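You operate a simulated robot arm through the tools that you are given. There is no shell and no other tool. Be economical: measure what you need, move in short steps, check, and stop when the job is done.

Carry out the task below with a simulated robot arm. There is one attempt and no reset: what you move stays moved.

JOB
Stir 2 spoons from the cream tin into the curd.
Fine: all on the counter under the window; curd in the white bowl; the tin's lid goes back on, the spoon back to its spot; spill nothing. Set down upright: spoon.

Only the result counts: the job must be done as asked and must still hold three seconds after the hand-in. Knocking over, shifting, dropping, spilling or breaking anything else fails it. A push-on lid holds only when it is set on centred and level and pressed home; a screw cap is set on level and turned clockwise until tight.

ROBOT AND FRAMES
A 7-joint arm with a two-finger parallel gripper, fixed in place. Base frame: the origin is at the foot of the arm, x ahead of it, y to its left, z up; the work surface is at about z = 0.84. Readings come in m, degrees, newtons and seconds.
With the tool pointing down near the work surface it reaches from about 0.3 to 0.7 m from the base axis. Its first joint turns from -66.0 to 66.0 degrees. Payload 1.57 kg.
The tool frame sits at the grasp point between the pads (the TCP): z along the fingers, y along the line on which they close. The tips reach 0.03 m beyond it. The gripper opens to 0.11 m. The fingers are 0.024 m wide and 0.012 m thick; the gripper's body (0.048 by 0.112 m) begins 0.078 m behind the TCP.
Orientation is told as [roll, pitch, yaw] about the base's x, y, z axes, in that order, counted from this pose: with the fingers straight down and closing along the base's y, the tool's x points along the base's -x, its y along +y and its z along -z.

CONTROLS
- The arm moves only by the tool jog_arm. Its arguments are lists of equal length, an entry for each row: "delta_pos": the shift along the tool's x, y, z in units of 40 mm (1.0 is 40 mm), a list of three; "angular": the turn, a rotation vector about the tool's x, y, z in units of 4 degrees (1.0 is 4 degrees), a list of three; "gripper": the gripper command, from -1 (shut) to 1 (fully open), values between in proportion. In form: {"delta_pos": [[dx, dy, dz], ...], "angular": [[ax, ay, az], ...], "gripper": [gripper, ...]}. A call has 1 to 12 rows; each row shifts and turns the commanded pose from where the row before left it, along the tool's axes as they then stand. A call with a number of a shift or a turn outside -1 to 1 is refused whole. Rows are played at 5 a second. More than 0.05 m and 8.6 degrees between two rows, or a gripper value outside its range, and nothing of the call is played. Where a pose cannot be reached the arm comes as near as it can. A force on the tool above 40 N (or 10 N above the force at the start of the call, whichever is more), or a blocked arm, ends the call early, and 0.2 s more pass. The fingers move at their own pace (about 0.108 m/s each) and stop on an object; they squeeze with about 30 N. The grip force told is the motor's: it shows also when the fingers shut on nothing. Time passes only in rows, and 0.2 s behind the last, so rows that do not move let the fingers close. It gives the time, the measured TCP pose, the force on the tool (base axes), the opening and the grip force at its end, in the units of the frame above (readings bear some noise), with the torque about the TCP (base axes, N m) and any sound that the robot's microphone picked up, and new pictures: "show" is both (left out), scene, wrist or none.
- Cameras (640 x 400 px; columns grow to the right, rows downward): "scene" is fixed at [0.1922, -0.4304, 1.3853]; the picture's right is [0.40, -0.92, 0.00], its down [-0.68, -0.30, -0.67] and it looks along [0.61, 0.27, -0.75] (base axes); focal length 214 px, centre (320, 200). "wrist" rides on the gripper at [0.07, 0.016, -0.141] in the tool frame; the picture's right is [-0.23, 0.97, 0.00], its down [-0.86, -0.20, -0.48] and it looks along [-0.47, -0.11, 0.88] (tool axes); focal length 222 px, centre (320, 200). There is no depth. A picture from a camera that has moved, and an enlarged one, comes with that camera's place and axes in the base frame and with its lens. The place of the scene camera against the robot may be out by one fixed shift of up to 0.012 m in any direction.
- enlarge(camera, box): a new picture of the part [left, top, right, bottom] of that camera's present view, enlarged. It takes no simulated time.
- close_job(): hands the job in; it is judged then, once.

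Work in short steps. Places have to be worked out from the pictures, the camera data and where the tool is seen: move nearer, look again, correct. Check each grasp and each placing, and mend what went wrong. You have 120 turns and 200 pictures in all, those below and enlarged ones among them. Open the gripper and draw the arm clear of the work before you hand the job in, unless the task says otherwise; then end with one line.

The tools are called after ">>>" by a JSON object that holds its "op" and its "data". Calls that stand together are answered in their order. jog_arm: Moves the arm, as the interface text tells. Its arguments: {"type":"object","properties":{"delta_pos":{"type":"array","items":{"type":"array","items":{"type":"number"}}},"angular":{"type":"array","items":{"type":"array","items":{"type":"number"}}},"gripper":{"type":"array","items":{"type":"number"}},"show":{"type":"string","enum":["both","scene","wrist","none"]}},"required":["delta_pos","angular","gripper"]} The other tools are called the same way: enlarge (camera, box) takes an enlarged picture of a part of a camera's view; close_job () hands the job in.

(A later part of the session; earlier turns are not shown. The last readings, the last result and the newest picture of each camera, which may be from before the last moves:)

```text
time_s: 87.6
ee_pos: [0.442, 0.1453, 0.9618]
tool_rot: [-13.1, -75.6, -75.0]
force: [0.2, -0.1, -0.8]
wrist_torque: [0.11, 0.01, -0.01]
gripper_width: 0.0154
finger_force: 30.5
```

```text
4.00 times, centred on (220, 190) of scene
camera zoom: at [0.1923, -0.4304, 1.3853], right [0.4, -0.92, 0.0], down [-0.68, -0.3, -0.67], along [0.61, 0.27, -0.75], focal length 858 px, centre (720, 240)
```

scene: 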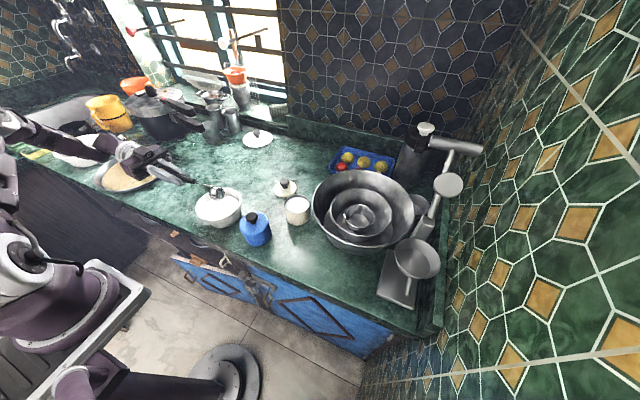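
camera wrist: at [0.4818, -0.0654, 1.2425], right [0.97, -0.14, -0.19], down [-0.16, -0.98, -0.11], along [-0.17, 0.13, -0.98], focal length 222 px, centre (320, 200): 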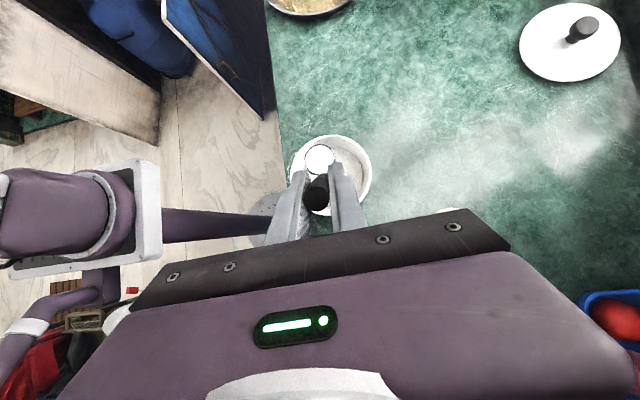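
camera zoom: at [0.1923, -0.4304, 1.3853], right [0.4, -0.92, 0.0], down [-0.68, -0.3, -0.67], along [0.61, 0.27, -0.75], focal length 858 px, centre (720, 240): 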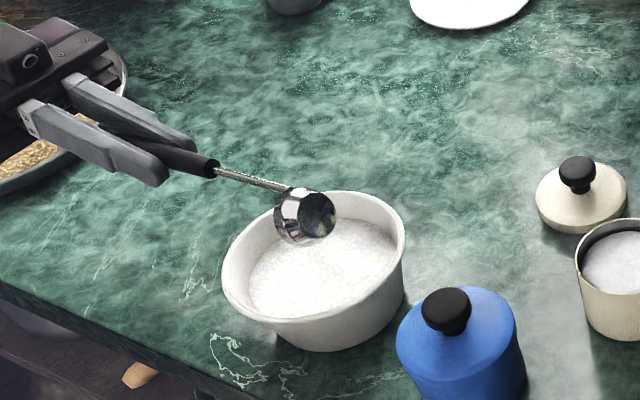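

The spoon has emptied. I rotate it back to where the stem stands vertical, ready to stir.

>>> {"op": "jog_arm", "data": {"delta_pos": [[-0.238, 0, -0.025], [-0.238, 0, -0.025], [-0.238, 0, -0.025], [-0.238, 0, -0.025], [-0.238, 0, -0.025], [-0.238, 0, -0.025], [-0.238, 0, -0.025], [-0.238, 0, -0.025], [-0.238, 0, -0.025], [-0.238, 0, -0.025], [-0.238, 0, -0.025], [-0.238, 0, -0.025]], "angular": [[0, 1, 0], [0, 1, 0], [0, 1, 0], [0, 1, 0], [0, 1, 0], [0, 1, 0], [0, 1, 0], [0, 1, 0], [0, 1, 0], [0, 1, 0], [0, 1, 0], [0, 1, 0]], "gripper": [-1, -1, -1, -1, -1, -1, -1, -1, -1, -1, -1, -1], "show": "none"}}

>>> {"op": "jog_arm", "data": {"delta_pos": [[-0.238, 0, -0.025], [-0.238, 0, -0.025], [-0.238, 0, -0.025], [-0.238, 0, -0.025], [-0.238, 0, -0.025], [-0.238, 0, -0.025], [-0.238, 0, -0.025], [-0.238, 0, -0.025], [-0.238, 0, -0.025], [-0.238, 0, -0.025], [-0.238, 0, -0.025]], "angular": [[0, 1, 0], [0, 1, 0], [0, 1, 0], [0, 1, 0], [0, 1, 0], [0, 1, 0], [0, 1, 0], [0, 1, 0], [0, 1, 0], [0, 1, 0], [0, 1, 0]], "gripper": [-1, -1, -1, -1, -1, -1, -1, -1, -1, -1, -1], "show": "wrist"}}

>>> {"op": "enlarge", "data": {"camera": "wrist", "box": [250, 80, 400, 220]}}

>>> {"op": "enlarge", "data": {"camera": "scene", "box": [170, 140, 270, 240]}}

```text
time_s: 90.2
ee_pos: [0.4472, 0.0895, 1.059]
tool_rot: [-3.6, -27.7, -85.9]
force: [-0.1, 0.1, -0.1]
wrist_torque: [0.09, -0.03, 0.0]
gripper_width: 0.0155
finger_force: 29.7
```

```text
time_s: 92.6
ee_pos: [0.4535, -0.0101, 1.082]
tool_rot: [-3.3, 16.1, -88.5]
force: [0.3, 0.3, -0.5]
wrist_torque: [-0.04, 0.0, -0.03]
gripper_width: 0.0155
finger_force: 29.9
camera wrist: at [0.4768, 0.0208, 1.2369], right [0.98, -0.18, -0.12], down [-0.15, -0.96, 0.23], along [-0.15, -0.21, -0.97], focal length 222 px, centre (320, 200)
```

wrist: 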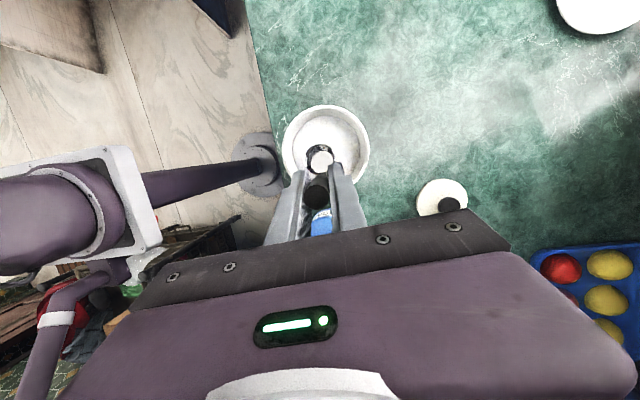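

```text
2.86 times, centred on (325, 150) of wrist
camera zoom: at [0.4768, 0.0208, 1.2369], right [0.98, -0.18, -0.12], down [-0.15, -0.96, 0.23], along [-0.15, -0.21, -0.97], focal length 635 px, centre (306, 343)
```

zoom: 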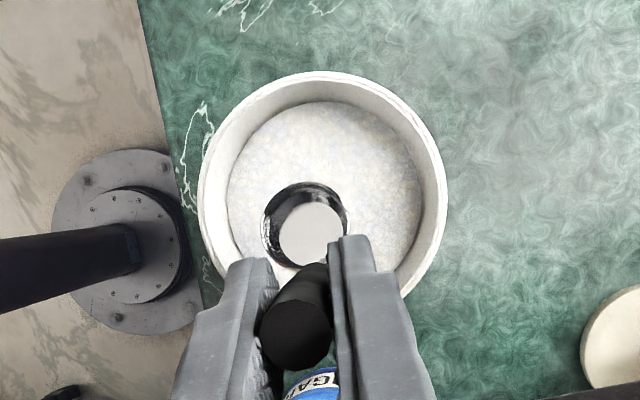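

```text
4.00 times, centred on (220, 190) of scene
camera zoom: at [0.1923, -0.4304, 1.3853], right [0.4, -0.92, 0.0], down [-0.68, -0.3, -0.67], along [0.61, 0.27, -0.75], focal length 858 px, centre (720, 240)
```

zoom: 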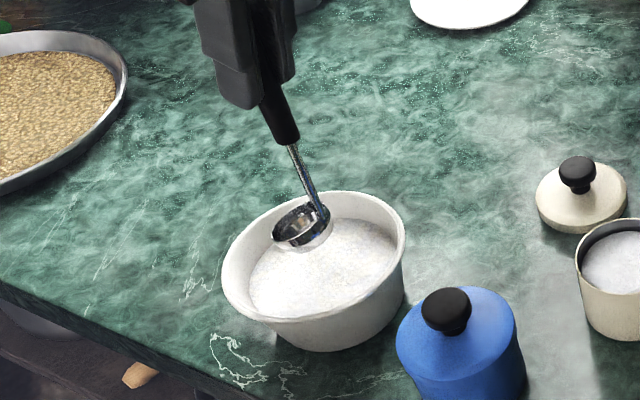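

The curd surface is centred at about (0.446, 0.020) with radius about 5 cm, and the stem is nearly vertical. I lower the spoon into the middle of the curd.

>>> {"op": "jog_arm", "data": {"delta_pos": [[-0.1, 0.073, 0.583], [-0.1, 0.073, 0.583], [-0.1, 0.073, 0.583]], "angular": [[0, 0, 0], [0, 0, 0], [0, 0, 0]], "gripper": [-1, -1, -1], "show": "none"}}

>>> {"op": "enlarge", "data": {"camera": "wrist", "box": [250, 60, 400, 220]}}

>>> {"op": "enlarge", "data": {"camera": "scene", "box": [170, 140, 270, 240]}}

```text
time_s: 93.4
ee_pos: [0.4581, -0.0015, 1.0113]
tool_rot: [-3.4, 16.0, -88.6]
force: [-0.3, 0.1, -1.1]
wrist_torque: [-0.02, -0.01, 0.01]
gripper_width: 0.0155
finger_force: 30.0
```

```text
2.50 times, centred on (325, 140) of wrist
camera zoom: at [0.4813, 0.029, 1.1655], right [0.98, -0.18, -0.12], down [-0.15, -0.96, 0.23], along [-0.15, -0.21, -0.96], focal length 555 px, centre (308, 350)
```

zoom: 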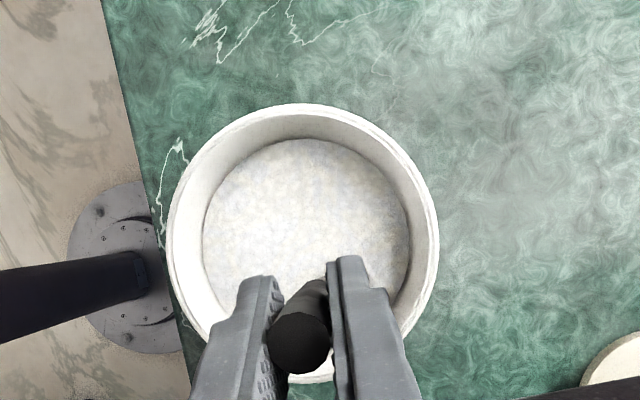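

```text
4.00 times, centred on (220, 190) of scene
camera zoom: at [0.1923, -0.4304, 1.3853], right [0.4, -0.92, 0.0], down [-0.68, -0.3, -0.67], along [0.61, 0.27, -0.75], focal length 858 px, centre (720, 240)
```

zoom: 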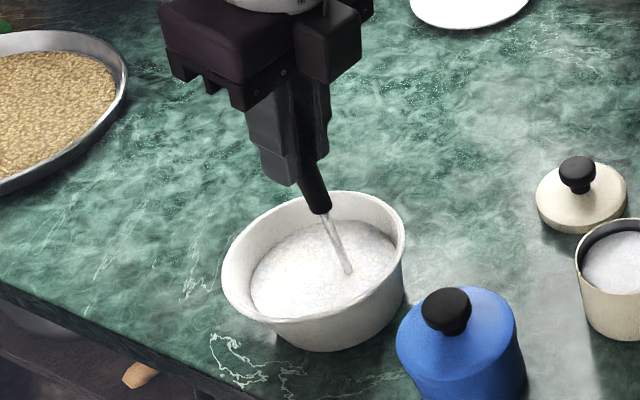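

The spoon bowl is submerged without contact force. I stir in circles of 22 mm radius.

>>> {"op": "jog_arm", "data": {"delta_pos": [[-0.013, 0.549, -0.036], [0.379, -0.144, 0.118], [0.163, -0.383, 0.07], [-0.144, -0.396, -0.018], [-0.371, -0.176, -0.097], [-0.379, 0.144, -0.118], [-0.163, 0.383, -0.07], [0.144, 0.396, 0.018], [0.371, 0.176, 0.097]], "angular": [[0, 0, 0], [0, 0, 0], [0, 0, 0], [0, 0, 0], [0, 0, 0], [0, 0, 0], [0, 0, 0], [0, 0, 0], [0, 0, 0]], "gripper": [-1, -1, -1, -1, -1, -1, -1, -1, -1], "show": "none"}}

>>> {"op": "jog_arm", "data": {"delta_pos": [[0.379, -0.144, 0.118], [0.163, -0.383, 0.07], [-0.144, -0.396, -0.018], [-0.371, -0.176, -0.097], [-0.379, 0.144, -0.118], [-0.163, 0.383, -0.07], [0.144, 0.396, 0.018], [0.371, 0.176, 0.097]], "angular": [[0, 0, 0], [0, 0, 0], [0, 0, 0], [0, 0, 0], [0, 0, 0], [0, 0, 0], [0, 0, 0], [0, 0, 0]], "gripper": [-1, -1, -1, -1, -1, -1, -1, -1], "show": "none"}}

>>> {"op": "jog_arm", "data": {"delta_pos": [[0.379, -0.144, 0.118], [0.163, -0.383, 0.07], [-0.144, -0.396, -0.018], [-0.371, -0.176, -0.097], [-0.379, 0.144, -0.118], [-0.163, 0.383, -0.07], [0.144, 0.396, 0.018], [0.371, 0.176, 0.097]], "angular": [[0, 0, 0], [0, 0, 0], [0, 0, 0], [0, 0, 0], [0, 0, 0], [0, 0, 0], [0, 0, 0], [0, 0, 0]], "gripper": [-1, -1, -1, -1, -1, -1, -1, -1], "show": "wrist"}}

>>> {"op": "enlarge", "data": {"camera": "scene", "box": [170, 140, 270, 240]}}

```text
time_s: 95.4
ee_pos: [0.481, -0.0, 1.0129]
tool_rot: [-3.4, 16.0, -88.6]
force: [0.6, -0.4, -1.9]
wrist_torque: [0.0, -0.02, -0.01]
gripper_width: 0.0156
finger_force: 29.5
```

```text
time_s: 97.2
ee_pos: [0.4813, -0.0007, 1.0125]
tool_rot: [-3.4, 15.9, -88.6]
force: [0.5, 1.1, -1.4]
wrist_torque: [-0.04, -0.04, 0.0]
gripper_width: 0.0155
finger_force: 29.9
```

```text
time_s: 99.0
ee_pos: [0.4812, -0.002, 1.0119]
tool_rot: [-3.4, 16.0, -88.6]
force: [0.0, -0.1, -1.2]
wrist_torque: [-0.02, 0.01, 0.0]
gripper_width: 0.0155
finger_force: 30.3
camera wrist: at [0.5037, 0.0292, 1.1662], right [0.98, -0.18, -0.12], down [-0.15, -0.96, 0.23], along [-0.16, -0.21, -0.96], focal length 222 px, centre (320, 200)
```

wrist: 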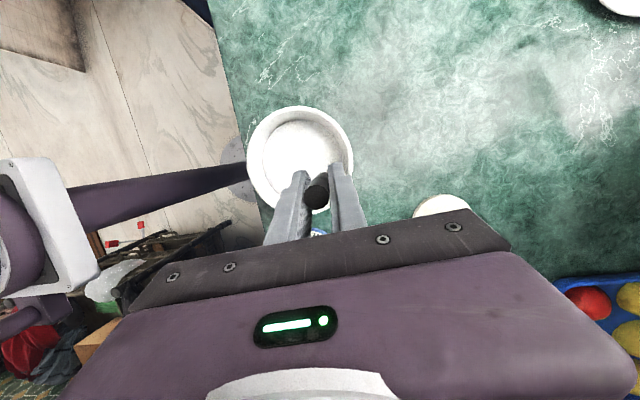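

```text
4.00 times, centred on (220, 190) of scene
camera zoom: at [0.1922, -0.4305, 1.3853], right [0.4, -0.92, 0.0], down [-0.68, -0.3, -0.67], along [0.61, 0.27, -0.75], focal length 858 px, centre (720, 240)
```

zoom: 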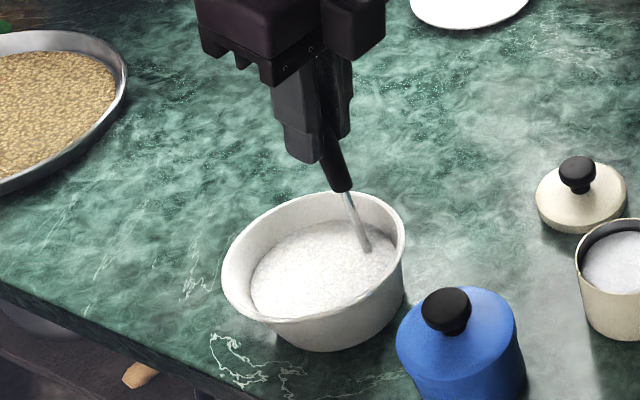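

The curd looks more even now. I make two more turns, return to the centre and lift slowly to see what is left in the spoon.

>>> {"op": "jog_arm", "data": {"delta_pos": [[0.379, -0.144, 0.118], [0.163, -0.383, 0.07], [-0.144, -0.396, -0.018], [-0.371, -0.176, -0.097], [-0.379, 0.144, -0.118], [-0.163, 0.383, -0.07], [0.144, 0.396, 0.018], [0.371, 0.176, 0.097]], "angular": [[0, 0, 0], [0, 0, 0], [0, 0, 0], [0, 0, 0], [0, 0, 0], [0, 0, 0], [0, 0, 0], [0, 0, 0]], "gripper": [-1, -1, -1, -1, -1, -1, -1, -1], "show": "none"}}

>>> {"op": "jog_arm", "data": {"delta_pos": [[0.379, -0.144, 0.118], [0.163, -0.383, 0.07], [-0.144, -0.396, -0.018], [-0.371, -0.176, -0.097], [-0.379, 0.144, -0.118], [-0.163, 0.383, -0.07], [0.144, 0.396, 0.018], [0.371, 0.176, 0.097], [0.013, -0.549, 0.036]], "angular": [[0, 0, 0], [0, 0, 0], [0, 0, 0], [0, 0, 0], [0, 0, 0], [0, 0, 0], [0, 0, 0], [0, 0, 0], [0, 0, 0]], "gripper": [-1, -1, -1, -1, -1, -1, -1, -1, -1], "show": "none"}}

>>> {"op": "jog_arm", "data": {"delta_pos": [[0.07, -0.014, -0.24], [0.07, -0.014, -0.24], [0.07, -0.014, -0.24], [0.111, -0.022, -0.384], [0.166, -0.034, -0.576], [0, 0, 0]], "angular": [[0, 0, 0], [0, 0, 0], [0, 0, 0], [0, 0, 0], [0, 0, 0], [0, 0, 0]], "gripper": [-1, -1, -1, -1, -1, -1], "show": "none"}}

>>> {"op": "enlarge", "data": {"camera": "wrist", "box": [250, 80, 400, 220]}}

>>> {"op": "enlarge", "data": {"camera": "scene", "box": [170, 140, 270, 240]}}

```text
time_s: 100.8
ee_pos: [0.4802, -0.0012, 1.0126]
tool_rot: [-3.3, 16.1, -88.5]
force: [0.6, 0.6, -1.1]
wrist_torque: [-0.05, 0.02, 0.04]
gripper_width: 0.0156
finger_force: 29.5
```

```text
time_s: 102.8
ee_pos: [0.4573, -0.0003, 1.0107]
tool_rot: [-3.4, 16.0, -88.7]
force: [-0.9, -0.3, -0.9]
wrist_torque: [-0.01, -0.04, 0.02]
gripper_width: 0.0155
finger_force: 30.7
```

```text
time_s: 104.2
ee_pos: [0.4567, -0.002, 1.0809]
tool_rot: [-3.4, 16.0, -88.6]
force: [-0.7, -0.1, -1.0]
wrist_torque: [0.01, -0.03, 0.03]
gripper_width: 0.0157
finger_force: 29.7
```

```text
2.86 times, centred on (325, 150) of wrist
camera zoom: at [0.4805, 0.0291, 1.2358], right [0.98, -0.18, -0.12], down [-0.15, -0.96, 0.23], along [-0.16, -0.21, -0.97], focal length 635 px, centre (306, 343)
```

zoom: 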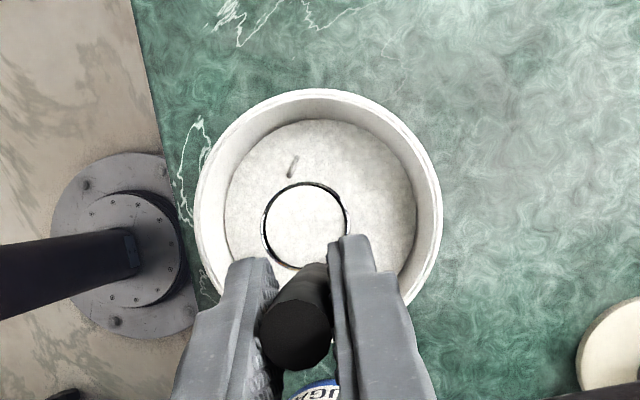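

```text
4.00 times, centred on (220, 190) of scene
camera zoom: at [0.1923, -0.4304, 1.3853], right [0.4, -0.92, 0.0], down [-0.68, -0.3, -0.67], along [0.61, 0.27, -0.75], focal length 858 px, centre (720, 240)
```

zoom: 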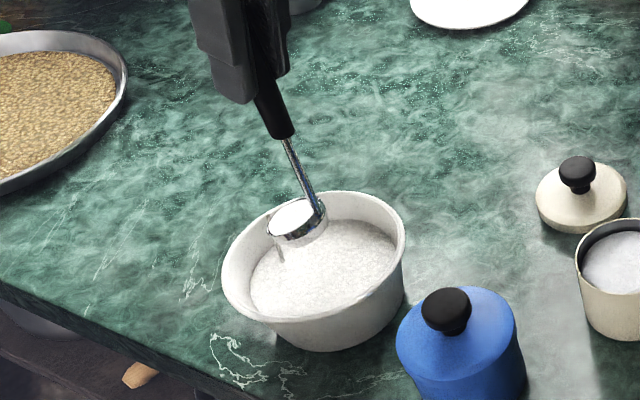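

The spoon came up full of curd, so I tip it back into the bowl until empty.

>>> {"op": "jog_arm", "data": {"delta_pos": [[-0.29, 0, -0.08], [0.236, 0, 0.041], [0.236, 0, 0.041], [0.236, 0, 0.041], [0.236, 0, 0.041], [0.236, 0, 0.041], [0.236, 0, 0.041], [0.236, 0, 0.041], [0.236, 0, 0.041], [0.236, 0, 0.041], [0.236, 0, 0.041], [0.236, 0, 0.041]], "angular": [[0, 0, 0], [0, -1, 0], [0, -1, 0], [0, -1, 0], [0, -1, 0], [0, -1, 0], [0, -1, 0], [0, -1, 0], [0, -1, 0], [0, -1, 0], [0, -1, 0], [0, -1, 0]], "gripper": [-1, -1, -1, -1, -1, -1, -1, -1, -1, -1, -1, -1], "show": "none"}}

>>> {"op": "jog_arm", "data": {"delta_pos": [[0.236, 0, 0.041], [0.236, 0, 0.041], [0.236, 0, 0.041], [0.236, 0, 0.041], [0.236, 0, 0.041], [0.236, 0, 0.041], [0.236, 0, 0.041], [0.236, 0, 0.041], [0.236, 0, 0.041], [0.236, 0, 0.041], [0.236, 0, 0.041], [0.236, 0, 0.041]], "angular": [[0, -1, 0], [0, -1, 0], [0, -1, 0], [0, -1, 0], [0, -1, 0], [0, -1, 0], [0, -1, 0], [0, -1, 0], [0, -1, 0], [0, -1, 0], [0, -1, 0], [0, -1, 0]], "gripper": [-1, -1, -1, -1, -1, -1, -1, -1, -1, -1, -1, -1], "show": "none"}}

>>> {"op": "jog_arm", "data": {"delta_pos": [[0, 0, 0], [0, 0, 0], [0, 0, 0], [0, 0, 0], [0, 0, 0], [0, 0, 0], [0, 0, 0], [0, 0, 0], [0, 0, 0], [0, 0, 0]], "angular": [[0, 0, 0], [0, 0, 0], [0, 0, 0], [0, 0, 0], [0, 0, 0], [0, 0, 0], [0, 0, 0], [0, 0, 0], [0, 0, 0], [0, 0, 0]], "gripper": [-1, -1, -1, -1, -1, -1, -1, -1, -1, -1], "show": "none"}}

>>> {"op": "enlarge", "data": {"camera": "scene", "box": [170, 140, 270, 240]}}

```text
time_s: 106.8
ee_pos: [0.4521, 0.0859, 1.0564]
tool_rot: [-3.7, -28.0, -86.0]
force: [-0.3, -0.4, -1.5]
wrist_torque: [0.06, 0.0, 0.05]
gripper_width: 0.0156
finger_force: 29.7
```

```text
time_s: 109.4
ee_pos: [0.4451, 0.1422, 0.9621]
tool_rot: [-13.1, -75.6, -74.9]
force: [-0.7, 0.5, -0.9]
wrist_torque: [0.13, 0.03, 0.02]
gripper_width: 0.0155
finger_force: 30.4
```

```text
time_s: 111.6
ee_pos: [0.4446, 0.143, 0.9622]
tool_rot: [-13.1, -75.6, -75.0]
force: [0.0, -0.6, -0.3]
wrist_torque: [0.12, 0.01, 0.0]
gripper_width: 0.0155
finger_force: 30.0
```

```text
4.00 times, centred on (220, 190) of scene
camera zoom: at [0.1923, -0.4304, 1.3853], right [0.4, -0.92, 0.0], down [-0.68, -0.3, -0.67], along [0.61, 0.27, -0.75], focal length 858 px, centre (720, 240)
```

zoom: 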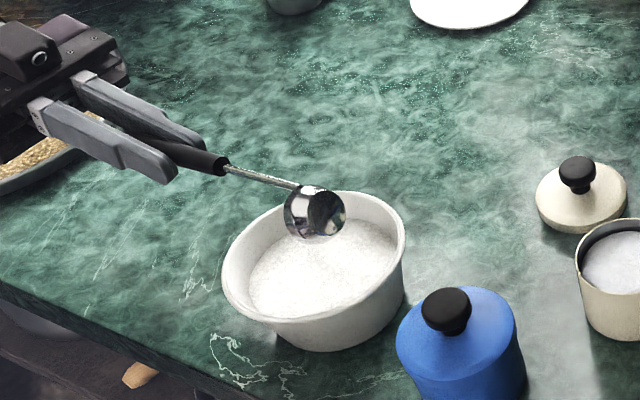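

It seems emptied. I rotate back to level over the bowl and inspect the spoon.

>>> {"op": "jog_arm", "data": {"delta_pos": [[-0.238, 0, -0.025], [-0.238, 0, -0.025], [-0.238, 0, -0.025], [-0.238, 0, -0.025], [-0.238, 0, -0.025], [-0.238, 0, -0.025], [-0.238, 0, -0.025], [-0.238, 0, -0.025], [-0.238, 0, -0.025], [-0.238, 0, -0.025], [-0.238, 0, -0.025], [-0.238, 0, -0.025]], "angular": [[0, 1, 0], [0, 1, 0], [0, 1, 0], [0, 1, 0], [0, 1, 0], [0, 1, 0], [0, 1, 0], [0, 1, 0], [0, 1, 0], [0, 1, 0], [0, 1, 0], [0, 1, 0]], "gripper": [-1, -1, -1, -1, -1, -1, -1, -1, -1, -1, -1, -1], "show": "none"}}

>>> {"op": "jog_arm", "data": {"delta_pos": [[-0.238, 0, -0.025], [-0.238, 0, -0.025], [-0.238, 0, -0.025], [-0.238, 0, -0.025], [-0.238, 0, -0.025], [-0.238, 0, -0.025], [-0.238, 0, -0.025], [-0.238, 0, -0.025], [-0.238, 0, -0.025], [-0.238, 0, -0.025], [-0.238, 0, -0.025], [-0.238, 0, -0.025]], "angular": [[0, 1, 0], [0, 1, 0], [0, 1, 0], [0, 1, 0], [0, 1, 0], [0, 1, 0], [0, 1, 0], [0, 1, 0], [0, 1, 0], [0, 1, 0], [0, 1, 0], [0, 1, 0]], "gripper": [-1, -1, -1, -1, -1, -1, -1, -1, -1, -1, -1, -1], "show": "none"}}

>>> {"op": "jog_arm", "data": {"delta_pos": [[-0.238, 0, -0.025], [-0.238, 0, -0.025], [-0.238, 0, -0.025], [-0.238, 0, -0.025], [0, 0, 0]], "angular": [[0, 1, 0], [0, 1, 0], [0, 1, 0], [0, 1, 0], [0, 0, 0]], "gripper": [-1, -1, -1, -1, -1], "show": "none"}}

>>> {"op": "enlarge", "data": {"camera": "wrist", "box": [250, 100, 400, 220]}}

>>> {"op": "enlarge", "data": {"camera": "scene", "box": [170, 140, 270, 240]}}

```text
time_s: 114.2
ee_pos: [0.4532, 0.086, 1.0574]
tool_rot: [-3.7, -27.8, -86.0]
force: [-0.2, 0.9, -0.4]
wrist_torque: [0.05, -0.02, -0.02]
gripper_width: 0.0155
finger_force: 30.3
```

```text
time_s: 116.8
ee_pos: [0.4585, -0.0232, 1.0817]
tool_rot: [-3.4, 20.1, -88.8]
force: [0.0, 0.0, 0.2]
wrist_torque: [0.02, 0.03, 0.02]
gripper_width: 0.0155
finger_force: 29.8
```

```text
time_s: 118.0
ee_pos: [0.4587, -0.059, 1.0679]
tool_rot: [-4.0, 36.1, -90.0]
force: [0.3, 0.2, -1.0]
wrist_torque: [-0.05, 0.02, -0.01]
gripper_width: 0.0156
finger_force: 30.3
```

```text
3.33 times, centred on (325, 160) of wrist
camera zoom: at [0.4849, -0.0821, 1.2224], right [0.97, -0.14, -0.19], down [-0.17, -0.98, -0.11], along [-0.17, 0.13, -0.98], focal length 740 px, centre (303, 333)
```

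zoom: 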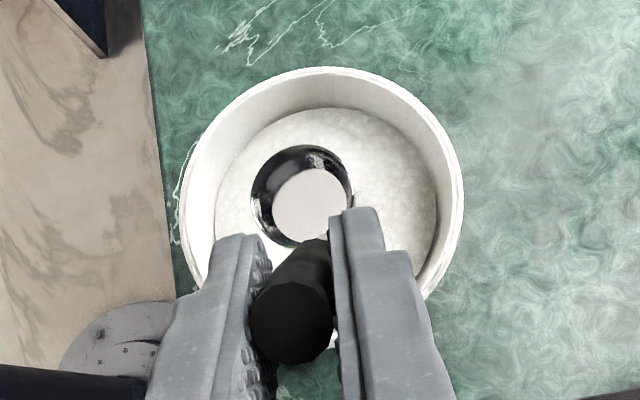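

```text
4.00 times, centred on (220, 190) of scene
camera zoom: at [0.1922, -0.4305, 1.3853], right [0.4, -0.92, 0.0], down [-0.68, -0.3, -0.67], along [0.61, 0.27, -0.75], focal length 858 px, centre (720, 240)
```

zoom: 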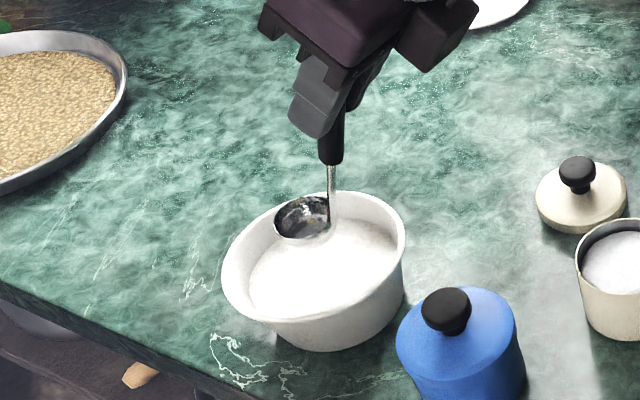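

The spoon is empty and the curd is smooth. I lift and carry the spoon back above its original spot.

>>> {"op": "jog_arm", "data": {"delta_pos": [[0.33, -0.03, -0.454], [0.33, -0.03, -0.454], [0.457, 0.612, 0.29], [0.457, 0.612, 0.29], [0.457, 0.612, 0.29], [0.457, 0.612, 0.29], [0.457, 0.612, 0.29], [0, 0, 0]], "angular": [[0, 0, 0], [0, 0, 0], [0, 0, 0], [0, 0, 0], [0, 0, 0], [0, 0, 0], [0, 0, 0], [0, 0, 0]], "gripper": [-1, -1, -1, -1, -1, -1, -1, -1], "show": "scene"}}

```text
time_s: 119.8
ee_pos: [0.5777, 0.0567, 1.113]
tool_rot: [-4.1, 35.9, -89.9]
force: [-0.8, -0.2, -1.0]
wrist_torque: [-0.03, -0.02, 0.0]
gripper_width: 0.0155
finger_force: 29.5
```

scene: 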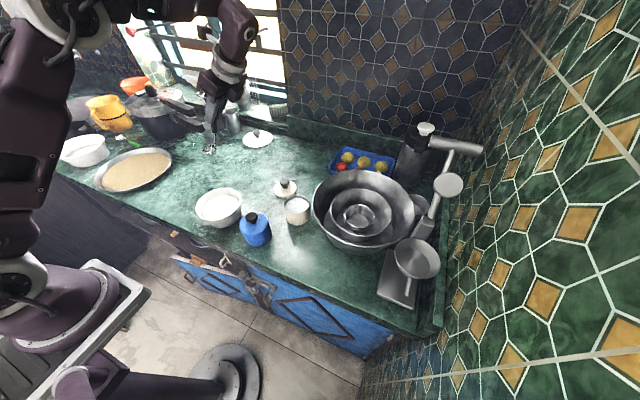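

Now I descend vertically to about 15 mm above the set-down height.

>>> {"op": "jog_arm", "data": {"delta_pos": [[-0.447, 0.036, 0.586], [-0.447, 0.036, 0.586], [-0.447, 0.036, 0.586], [-0.447, 0.036, 0.586], [0, 0, 0]], "angular": [[0, 0, 0], [0, 0, 0], [0, 0, 0], [0, 0, 0], [0, 0, 0]], "gripper": [-1, -1, -1, -1, -1], "show": "none"}}

>>> {"op": "enlarge", "data": {"camera": "scene", "box": [180, 120, 340, 260]}}

```text
time_s: 121.0
ee_pos: [0.5756, 0.0537, 0.996]
tool_rot: [-4.0, 36.0, -89.9]
force: [-0.1, -0.1, -0.3]
wrist_torque: [-0.05, 0.0, -0.02]
gripper_width: 0.0153
finger_force: 30.2
```

```text
2.86 times, centred on (260, 190) of scene
camera zoom: at [0.1923, -0.4304, 1.3853], right [0.4, -0.92, 0.0], down [-0.68, -0.3, -0.67], along [0.61, 0.27, -0.75], focal length 613 px, centre (491, 229)
```

zoom: 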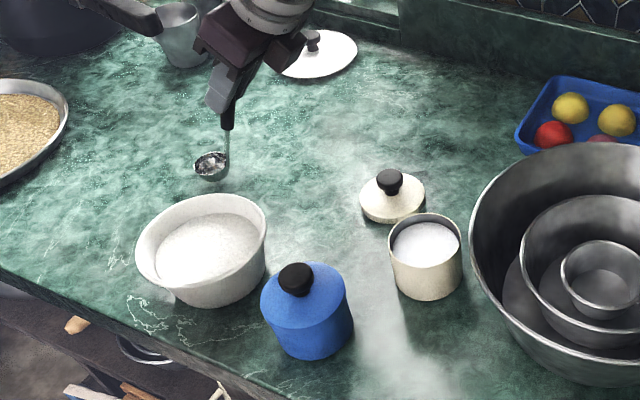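

I lower slowly to just above the original height.

>>> {"op": "jog_arm", "data": {"delta_pos": [[-0.1, 0.025, 0.13], [-0.09, 0.02, 0.13], [0, 0, 0]], "angular": [[0, 0, 0], [0, 0, 0], [0, 0, 0]], "gripper": [-1, -1, -1], "show": "none"}}

>>> {"op": "jog_arm", "data": {"delta_pos": [[-0.03, 0.003, 0.04], [0, 0, 0]], "angular": [[0, 0, 0], [0, 0, 0]], "gripper": [-1, -1], "show": "none"}}

>>> {"op": "enlarge", "data": {"camera": "wrist", "box": [260, 120, 380, 220]}}

```text
time_s: 121.8
ee_pos: [0.5779, 0.053, 0.9833]
tool_rot: [-3.9, 36.0, -90.0]
force: [-0.2, -3.2, 12.7]
wrist_torque: [0.4, 0.38, 0.06]
gripper_width: 0.0154
finger_force: 29.6
```

```text
time_s: 122.4
ee_pos: [0.5769, 0.0509, 0.9812]
tool_rot: [-3.9, 36.0, -90.0]
force: [2.4, -8.1, 22.3]
wrist_torque: [0.16, 0.37, 0.1]
gripper_width: 0.0159
finger_force: 30.0
```

```text
4.00 times, centred on (320, 170) of wrist
camera zoom: at [0.6029, 0.0278, 1.1351], right [0.97, -0.14, -0.19], down [-0.17, -0.98, -0.1], along [-0.17, 0.13, -0.98], focal length 888 px, centre (320, 320)
```

zoom: 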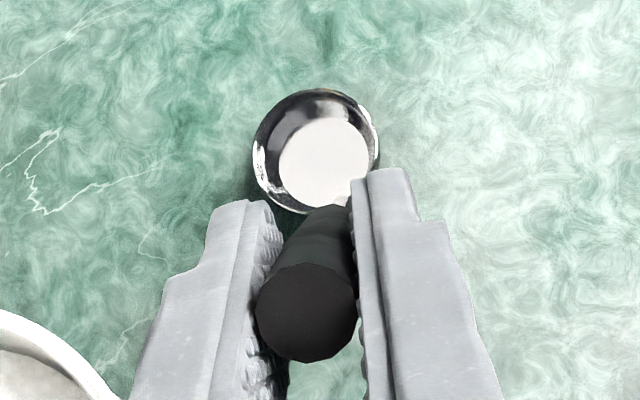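

Contact was a few millimetres higher than expected and now presses 22 N. I ease up until the force is light before letting go.

>>> {"op": "jog_arm", "data": {"delta_pos": [[0.04, -0.004, -0.055], [0, 0, 0]], "angular": [[0, 0, 0], [0, 0, 0]], "gripper": [-1, -1], "show": "none"}}

>>> {"op": "enlarge", "data": {"camera": "scene", "box": [185, 130, 255, 200]}}

```text
time_s: 123.0
ee_pos: [0.5777, 0.0512, 0.9824]
tool_rot: [-4.1, 36.0, -89.9]
force: [-0.4, -0.4, -0.4]
wrist_torque: [-0.05, -0.04, -0.01]
gripper_width: 0.0153
finger_force: 30.4
```

```text
5.71 times, centred on (220, 165) of scene
camera zoom: at [0.1923, -0.4304, 1.3853], right [0.4, -0.92, 0.0], down [-0.68, -0.3, -0.67], along [0.61, 0.27, -0.75], focal length 1226 px, centre (891, 400)
```

zoom: 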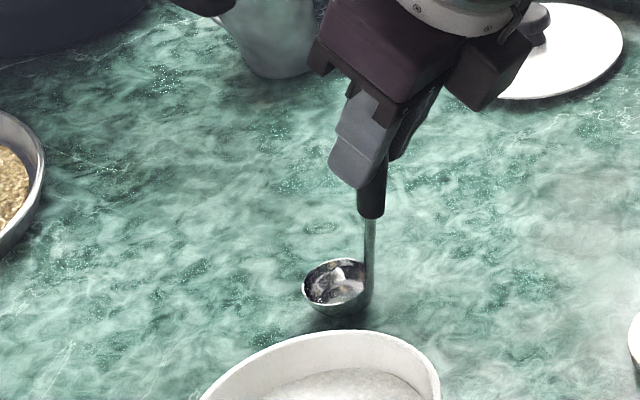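

The force is near zero, the bowl is at its spot at about (0.56, 0.118), and it is barely touching. I lower 1 mm and open.

>>> {"op": "jog_arm", "data": {"delta_pos": [[-0.012, 0.001, 0.016], [0, 0, 0], [0, 0, 0], [0, 0, 0]], "angular": [[0, 0, 0], [0, 0, 0], [0, 0, 0], [0, 0, 0]], "gripper": [-1, -1, -0.4, 0.1], "show": "none"}}

>>> {"op": "enlarge", "data": {"camera": "wrist", "box": [260, 120, 380, 220]}}

>>> {"op": "enlarge", "data": {"camera": "scene", "box": [185, 130, 255, 200]}}

```text
time_s: 124.0
ee_pos: [0.5772, 0.0521, 0.9813]
tool_rot: [-4.0, 36.0, -90.0]
force: [0.0, -0.5, -0.4]
wrist_torque: [0.02, 0.04, 0.01]
gripper_width: 0.0607
finger_force: 0.1
```

```text
4.00 times, centred on (320, 170) of wrist
camera zoom: at [0.603, 0.0284, 1.1363], right [0.97, -0.14, -0.19], down [-0.17, -0.98, -0.11], along [-0.17, 0.13, -0.98], focal length 888 px, centre (320, 320)
```

zoom: 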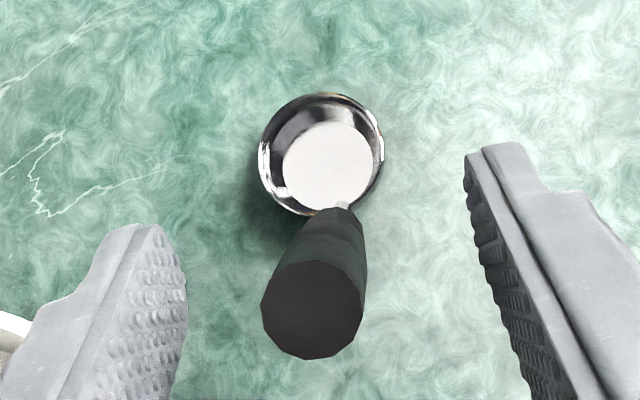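

```text
5.71 times, centred on (220, 165) of scene
camera zoom: at [0.1922, -0.4304, 1.3853], right [0.4, -0.92, 0.0], down [-0.68, -0.3, -0.67], along [0.61, 0.27, -0.75], focal length 1226 px, centre (891, 400)
```

zoom: 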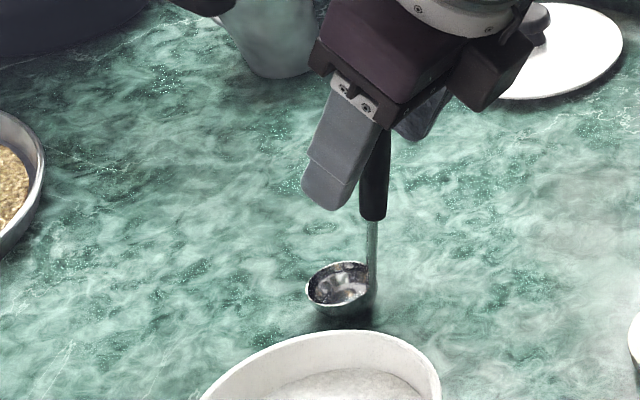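

The spoon stands on its own. I withdraw straight back along the tool axis and verify.

>>> {"op": "jog_arm", "data": {"delta_pos": [[0, 0, -0.4], [0, 0, -0.8], [0, 0, -1], [0, 0, -1]], "angular": [[0, 0, 0], [0, 0, 0], [0, 0, 0], [0, 0, 0]], "gripper": [0.1, 0.1, 0.1, 0.1], "show": "none"}}

>>> {"op": "enlarge", "data": {"camera": "scene", "box": [180, 120, 340, 260]}}

>>> {"op": "enlarge", "data": {"camera": "wrist", "box": [240, 40, 440, 220]}}

```text
time_s: 125.0
ee_pos: [0.5864, -0.0239, 1.086]
tool_rot: [-4.0, 36.0, -90.1]
force: [-0.3, -0.1, -0.6]
wrist_torque: [-0.01, -0.01, 0.0]
gripper_width: 0.0605
finger_force: 0.0
```

```text
2.86 times, centred on (260, 190) of scene
camera zoom: at [0.1922, -0.4304, 1.3853], right [0.4, -0.92, 0.0], down [-0.68, -0.3, -0.67], along [0.61, 0.27, -0.75], focal length 613 px, centre (491, 229)
```

zoom: 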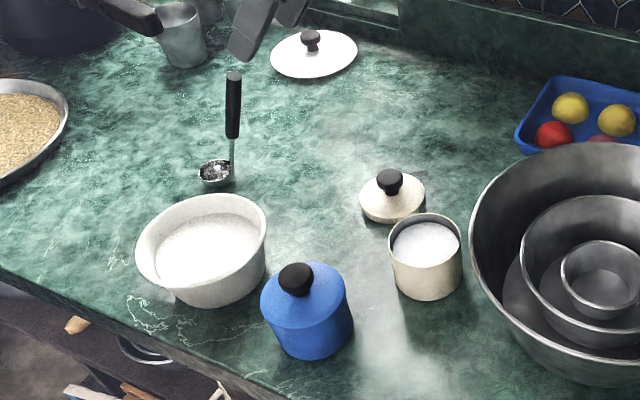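

```text
2.22 times, centred on (340, 130) of wrist
camera zoom: at [0.6119, -0.0479, 1.2402], right [0.97, -0.14, -0.19], down [-0.17, -0.98, -0.11], along [-0.17, 0.13, -0.98], focal length 494 px, centre (276, 356)
```

zoom: 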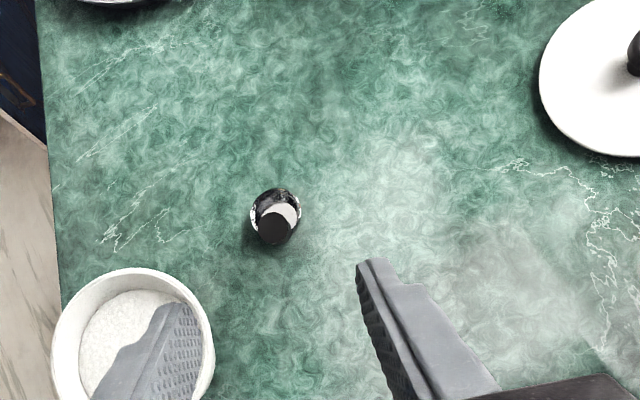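

The spoon is back at its place within about 3 mm, and upright. I level the tool and move above the lid.

>>> {"op": "jog_arm", "data": {"delta_pos": [[0, 0, 0], [0, 0, 0], [0, 0, 0], [0, 0, 0], [0, 0, 0], [0, 0, 0], [0, 0, 0], [0, 0, 0], [0, 0, 0], [0, 0, 0], [0, 0, 0]], "angular": [[-0.5, 0, 0], [-0.5, 0, 0], [0, -1, 0], [0, -1, 0], [0, -1, 0], [0, -1, 0], [0, -1, 0], [0, -1, 0], [0, -1, 0], [0, -1, 0], [0, -1, 0]], "gripper": [0.1, 0.1, 0.1, 0.1, 0.1, 0.1, 0.1, 0.1, 0.1, 0.1, 0.1], "show": "none"}}

>>> {"op": "jog_arm", "data": {"delta_pos": [[-0.95, 0.43, 0.3], [-0.95, 0.43, 0.3], [0, 0, 0.8], [0, 0, 0]], "angular": [[0, 0, 0], [0, 0, 0], [0, 0, 0], [0, 0, 0]], "gripper": [0.1, 0.1, 0.1, 0.1], "show": "wrist"}}

```text
time_s: 127.4
ee_pos: [0.5865, -0.0231, 1.0847]
tool_rot: [-0.1, -0.1, -90.0]
force: [-0.3, 0.0, -0.6]
wrist_torque: [-0.01, -0.02, -0.01]
gripper_width: 0.0605
finger_force: 0.0
```

```text
time_s: 128.4
ee_pos: [0.6205, -0.099, 1.0292]
tool_rot: [0.0, 0.0, -90.1]
force: [0.1, -0.2, 0.9]
wrist_torque: [0.01, -0.01, -0.01]
gripper_width: 0.0607
finger_force: 0.1
camera wrist: at [0.6363, -0.0275, 1.1704], right [0.97, -0.23, 0.0], down [-0.2, -0.86, 0.48], along [-0.11, -0.47, -0.88], focal length 222 px, centre (320, 200)
```

wrist: 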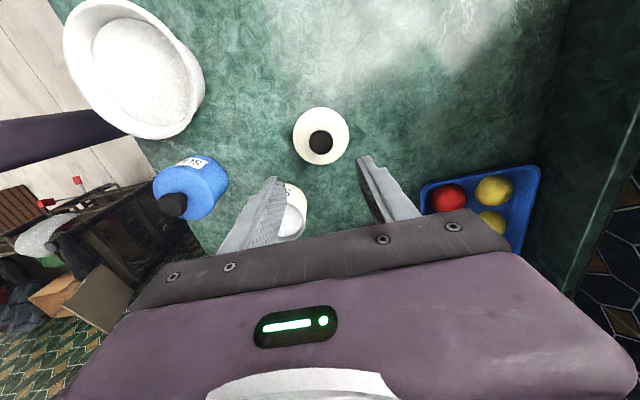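

The knob is straight below. I descend to grip height and close.

>>> {"op": "jog_arm", "data": {"delta_pos": [[-0.03, 0, 0.9], [0, 0, 0.9], [0, 0, 0.9], [0, 0, 0.6], [0, 0, 0.2], [0, 0, 0], [0, 0, 0], [0, 0, 0]], "angular": [[0, 0, 0], [0, 0, 0], [0, 0, 0], [0, 0, 0], [0, 0, 0], [0, 0, 0], [0, 0, 0], [0, 0, 0]], "gripper": [0.1, 0.1, 0.1, 0.1, 0.1, -1, -1, -1], "show": "none"}}

>>> {"op": "jog_arm", "data": {"delta_pos": [[0, 0, -0.3], [0, 0, -0.8], [0, 0, -0.8], [0, 0, -0.8], [0, 0, -0.8]], "angular": [[0, 0, 0], [0, 0, 0], [0, 0, 0], [0, 0, 0], [0, 0, 0]], "gripper": [-1, -1, -1, -1, -1], "show": "both"}}

```text
time_s: 130.2
ee_pos: [0.62, -0.1007, 0.8892]
tool_rot: [0.0, 0.0, -90.0]
force: [0.6, -0.2, 0.4]
wrist_torque: [-0.04, 0.0, 0.01]
gripper_width: 0.0302
finger_force: 29.9
```

```text
time_s: 131.4
ee_pos: [0.6217, -0.1011, 1.0309]
tool_rot: [0.1, 0.0, -89.9]
force: [-1.0, -0.1, -0.2]
wrist_torque: [-0.04, -0.01, -0.03]
gripper_width: 0.0304
finger_force: 30.2
camera wrist: at [0.6367, -0.0295, 1.1717], right [0.97, -0.23, 0.0], down [-0.2, -0.86, 0.48], along [-0.11, -0.47, -0.88], focal length 222 px, centre (320, 200)
```

scene: 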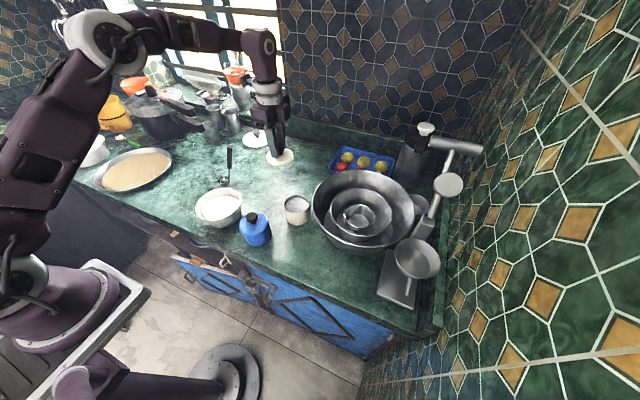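
wrist: 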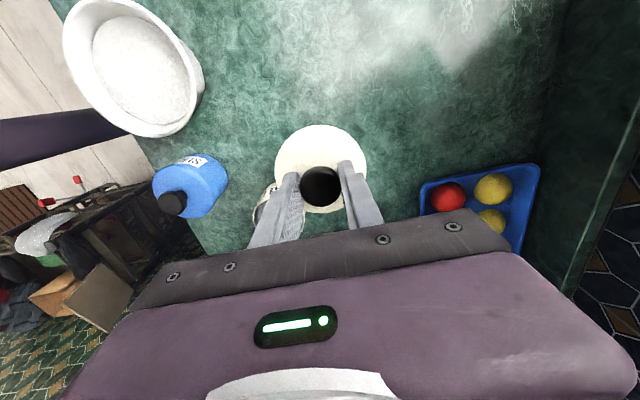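

The lid is held level. I carry it over the tin to (0.5365, -0.194) and lower to just above the rim for a check.

>>> {"op": "jog_arm", "data": {"delta_pos": [[-0.775, -0.71, 0], [-0.775, -0.71, 0], [-0.775, -0.71, 0], [0, 0, 0.7], [0, 0, 0.6], [0, 0, 0]], "angular": [[0, 0, 0], [0, 0, 0], [0, 0, 0], [0, 0, 0], [0, 0, 0], [0, 0, 0]], "gripper": [-1, -1, -1, -1, -1, -1], "show": "none"}}

>>> {"op": "enlarge", "data": {"camera": "wrist", "box": [250, 90, 400, 220]}}

>>> {"op": "enlarge", "data": {"camera": "scene", "box": [250, 160, 340, 235]}}

```text
time_s: 132.8
ee_pos: [0.5354, -0.1934, 0.9779]
tool_rot: [0.0, 0.1, -90.0]
force: [0.3, -0.4, -1.1]
wrist_torque: [-0.02, 0.0, 0.03]
gripper_width: 0.0301
finger_force: 29.7
```

```text
3.08 times, centred on (325, 155) of wrist
camera zoom: at [0.5513, -0.1213, 1.1185], right [0.97, -0.23, 0.0], down [-0.2, -0.86, 0.48], along [-0.11, -0.47, -0.88], focal length 684 px, centre (305, 338)
```

zoom: 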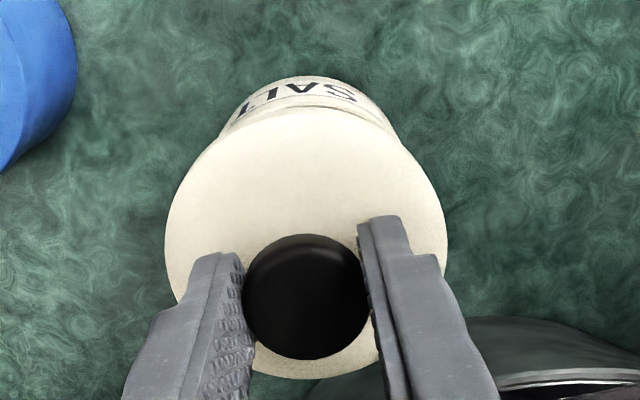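

```text
5.33 times, centred on (295, 198) of scene
camera zoom: at [0.1922, -0.4304, 1.3853], right [0.4, -0.92, 0.0], down [-0.68, -0.3, -0.67], along [0.61, 0.27, -0.75], focal length 1144 px, centre (453, 213)
```

zoom: 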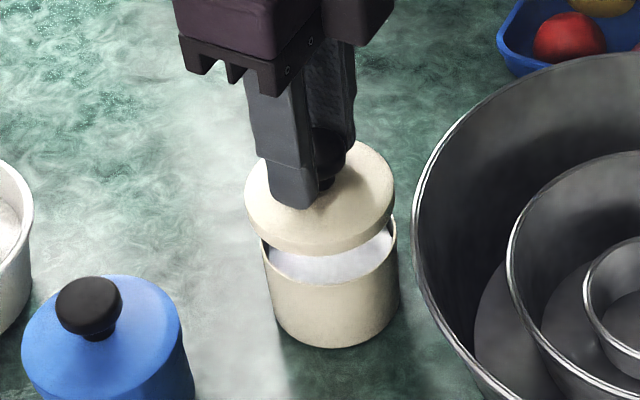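

The lid hangs concentric with the tin. I correct x by +1 mm and lower slowly until it meets the rim.

>>> {"op": "jog_arm", "data": {"delta_pos": [[-0.015, 0.03, 0.3], [0, 0, 0.3], [0, 0, 0.15], [0, 0, 0]], "angular": [[0, 0, 0], [0, 0, 0], [0, 0, 0], [0, 0, 0]], "gripper": [-1, -1, -1, -1], "show": "none"}}

>>> {"op": "jog_arm", "data": {"delta_pos": [[0, 0, 0.06], [0, 0, 0.06]], "angular": [[0, 0, 0], [0, 0, 0]], "gripper": [-1, -1], "show": "none"}}

```text
time_s: 133.8
ee_pos: [0.5362, -0.1938, 0.9474]
tool_rot: [0.0, 0.0, -89.9]
force: [0.0, 0.2, -0.8]
wrist_torque: [0.0, 0.02, 0.01]
gripper_width: 0.0304
finger_force: 29.5
```

```text
time_s: 134.4
ee_pos: [0.5363, -0.1935, 0.9432]
tool_rot: [0.0, 0.0, -90.0]
force: [-0.2, 0.1, -1.2]
wrist_torque: [-0.01, 0.01, -0.03]
gripper_width: 0.0304
finger_force: 30.3
```

No contact yet at z 0.943, so I continue in 2 mm steps.

>>> {"op": "jog_arm", "data": {"delta_pos": [[0, 0, 0.05], [0, 0, 0.05]], "angular": [[0, 0, 0], [0, 0, 0]], "gripper": [-1, -1], "show": "none"}}

```text
time_s: 135.0
ee_pos: [0.5358, -0.1947, 0.9397]
tool_rot: [0.0, -0.2, -90.0]
force: [-11.0, 0.8, 37.5]
wrist_torque: [-0.05, 0.29, 0.05]
gripper_width: 0.0304
finger_force: 29.8
heard: snap
```

A snap was heard, so the lid is pressed home. I ease off slightly, open and rise.

>>> {"op": "jog_arm", "data": {"delta_pos": [[0, 0, -0.05], [0, 0, 0], [0, 0, 0], [0, 0, -0.3], [0, 0, -0.8], [0, 0, -0.9], [0, 0, -0.9]], "angular": [[0, 0, 0], [0, 0, 0], [0, 0, 0], [0, 0, 0], [0, 0, 0], [0, 0, 0], [0, 0, 0]], "gripper": [-1, 0.1, 0.1, 0.1, 0.1, 0.1, 0.1], "show": "both"}}

>>> {"op": "enlarge", "data": {"camera": "scene", "box": [180, 120, 340, 260]}}

>>> {"op": "enlarge", "data": {"camera": "wrist", "box": [250, 60, 400, 220]}}

```text
time_s: 136.6
ee_pos: [0.5359, -0.1944, 1.0576]
tool_rot: [-0.1, 0.0, -90.0]
force: [0.2, 0.3, -0.2]
wrist_torque: [0.04, -0.04, 0.01]
gripper_width: 0.0604
finger_force: 0.0
camera wrist: at [0.5524, -0.1218, 1.1987], right [0.97, -0.23, 0.0], down [-0.2, -0.86, 0.48], along [-0.11, -0.47, -0.88], focal length 222 px, centre (320, 200)
```

scene: 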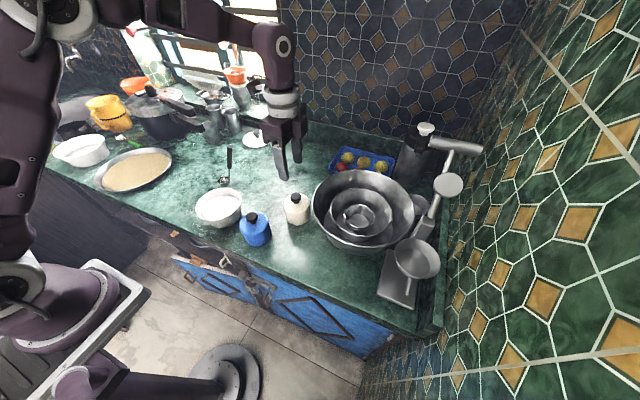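
wrist: 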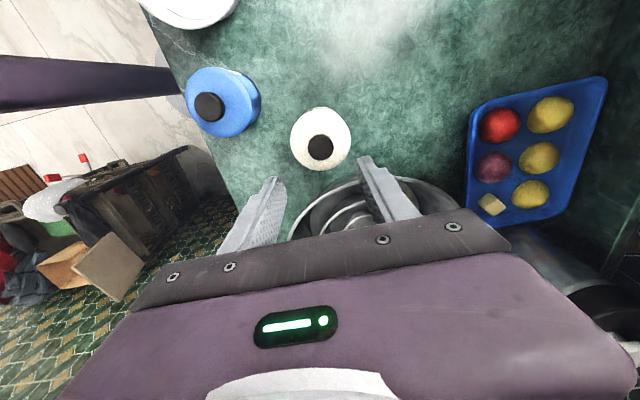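

```text
2.86 times, centred on (260, 190) of scene
camera zoom: at [0.1922, -0.4304, 1.3853], right [0.4, -0.92, 0.0], down [-0.68, -0.3, -0.67], along [0.61, 0.27, -0.75], focal length 613 px, centre (491, 229)
```

zoom: 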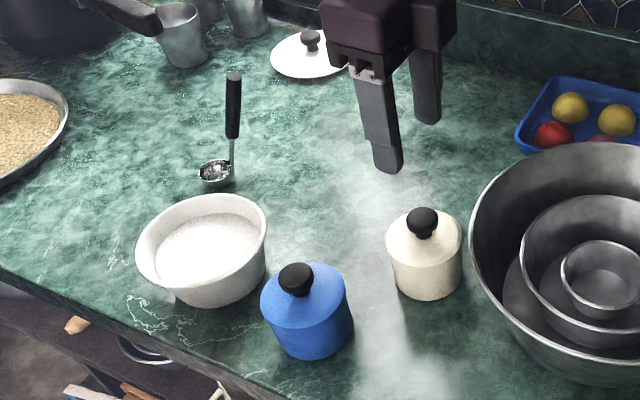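

```text
2.50 times, centred on (325, 140) of wrist
camera zoom: at [0.5524, -0.1218, 1.1987], right [0.97, -0.23, 0.0], down [-0.2, -0.86, 0.48], along [-0.11, -0.47, -0.88], focal length 555 px, centre (308, 350)
```

zoom: 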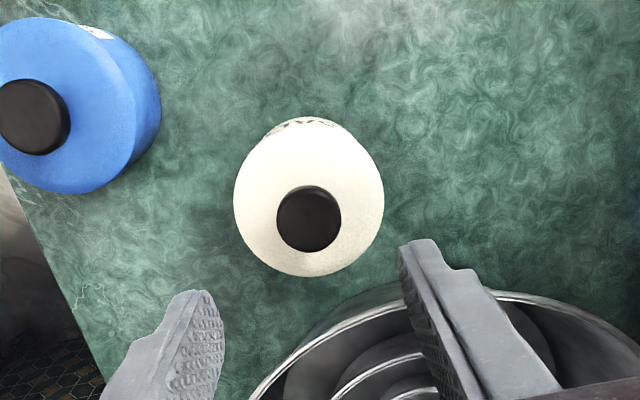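

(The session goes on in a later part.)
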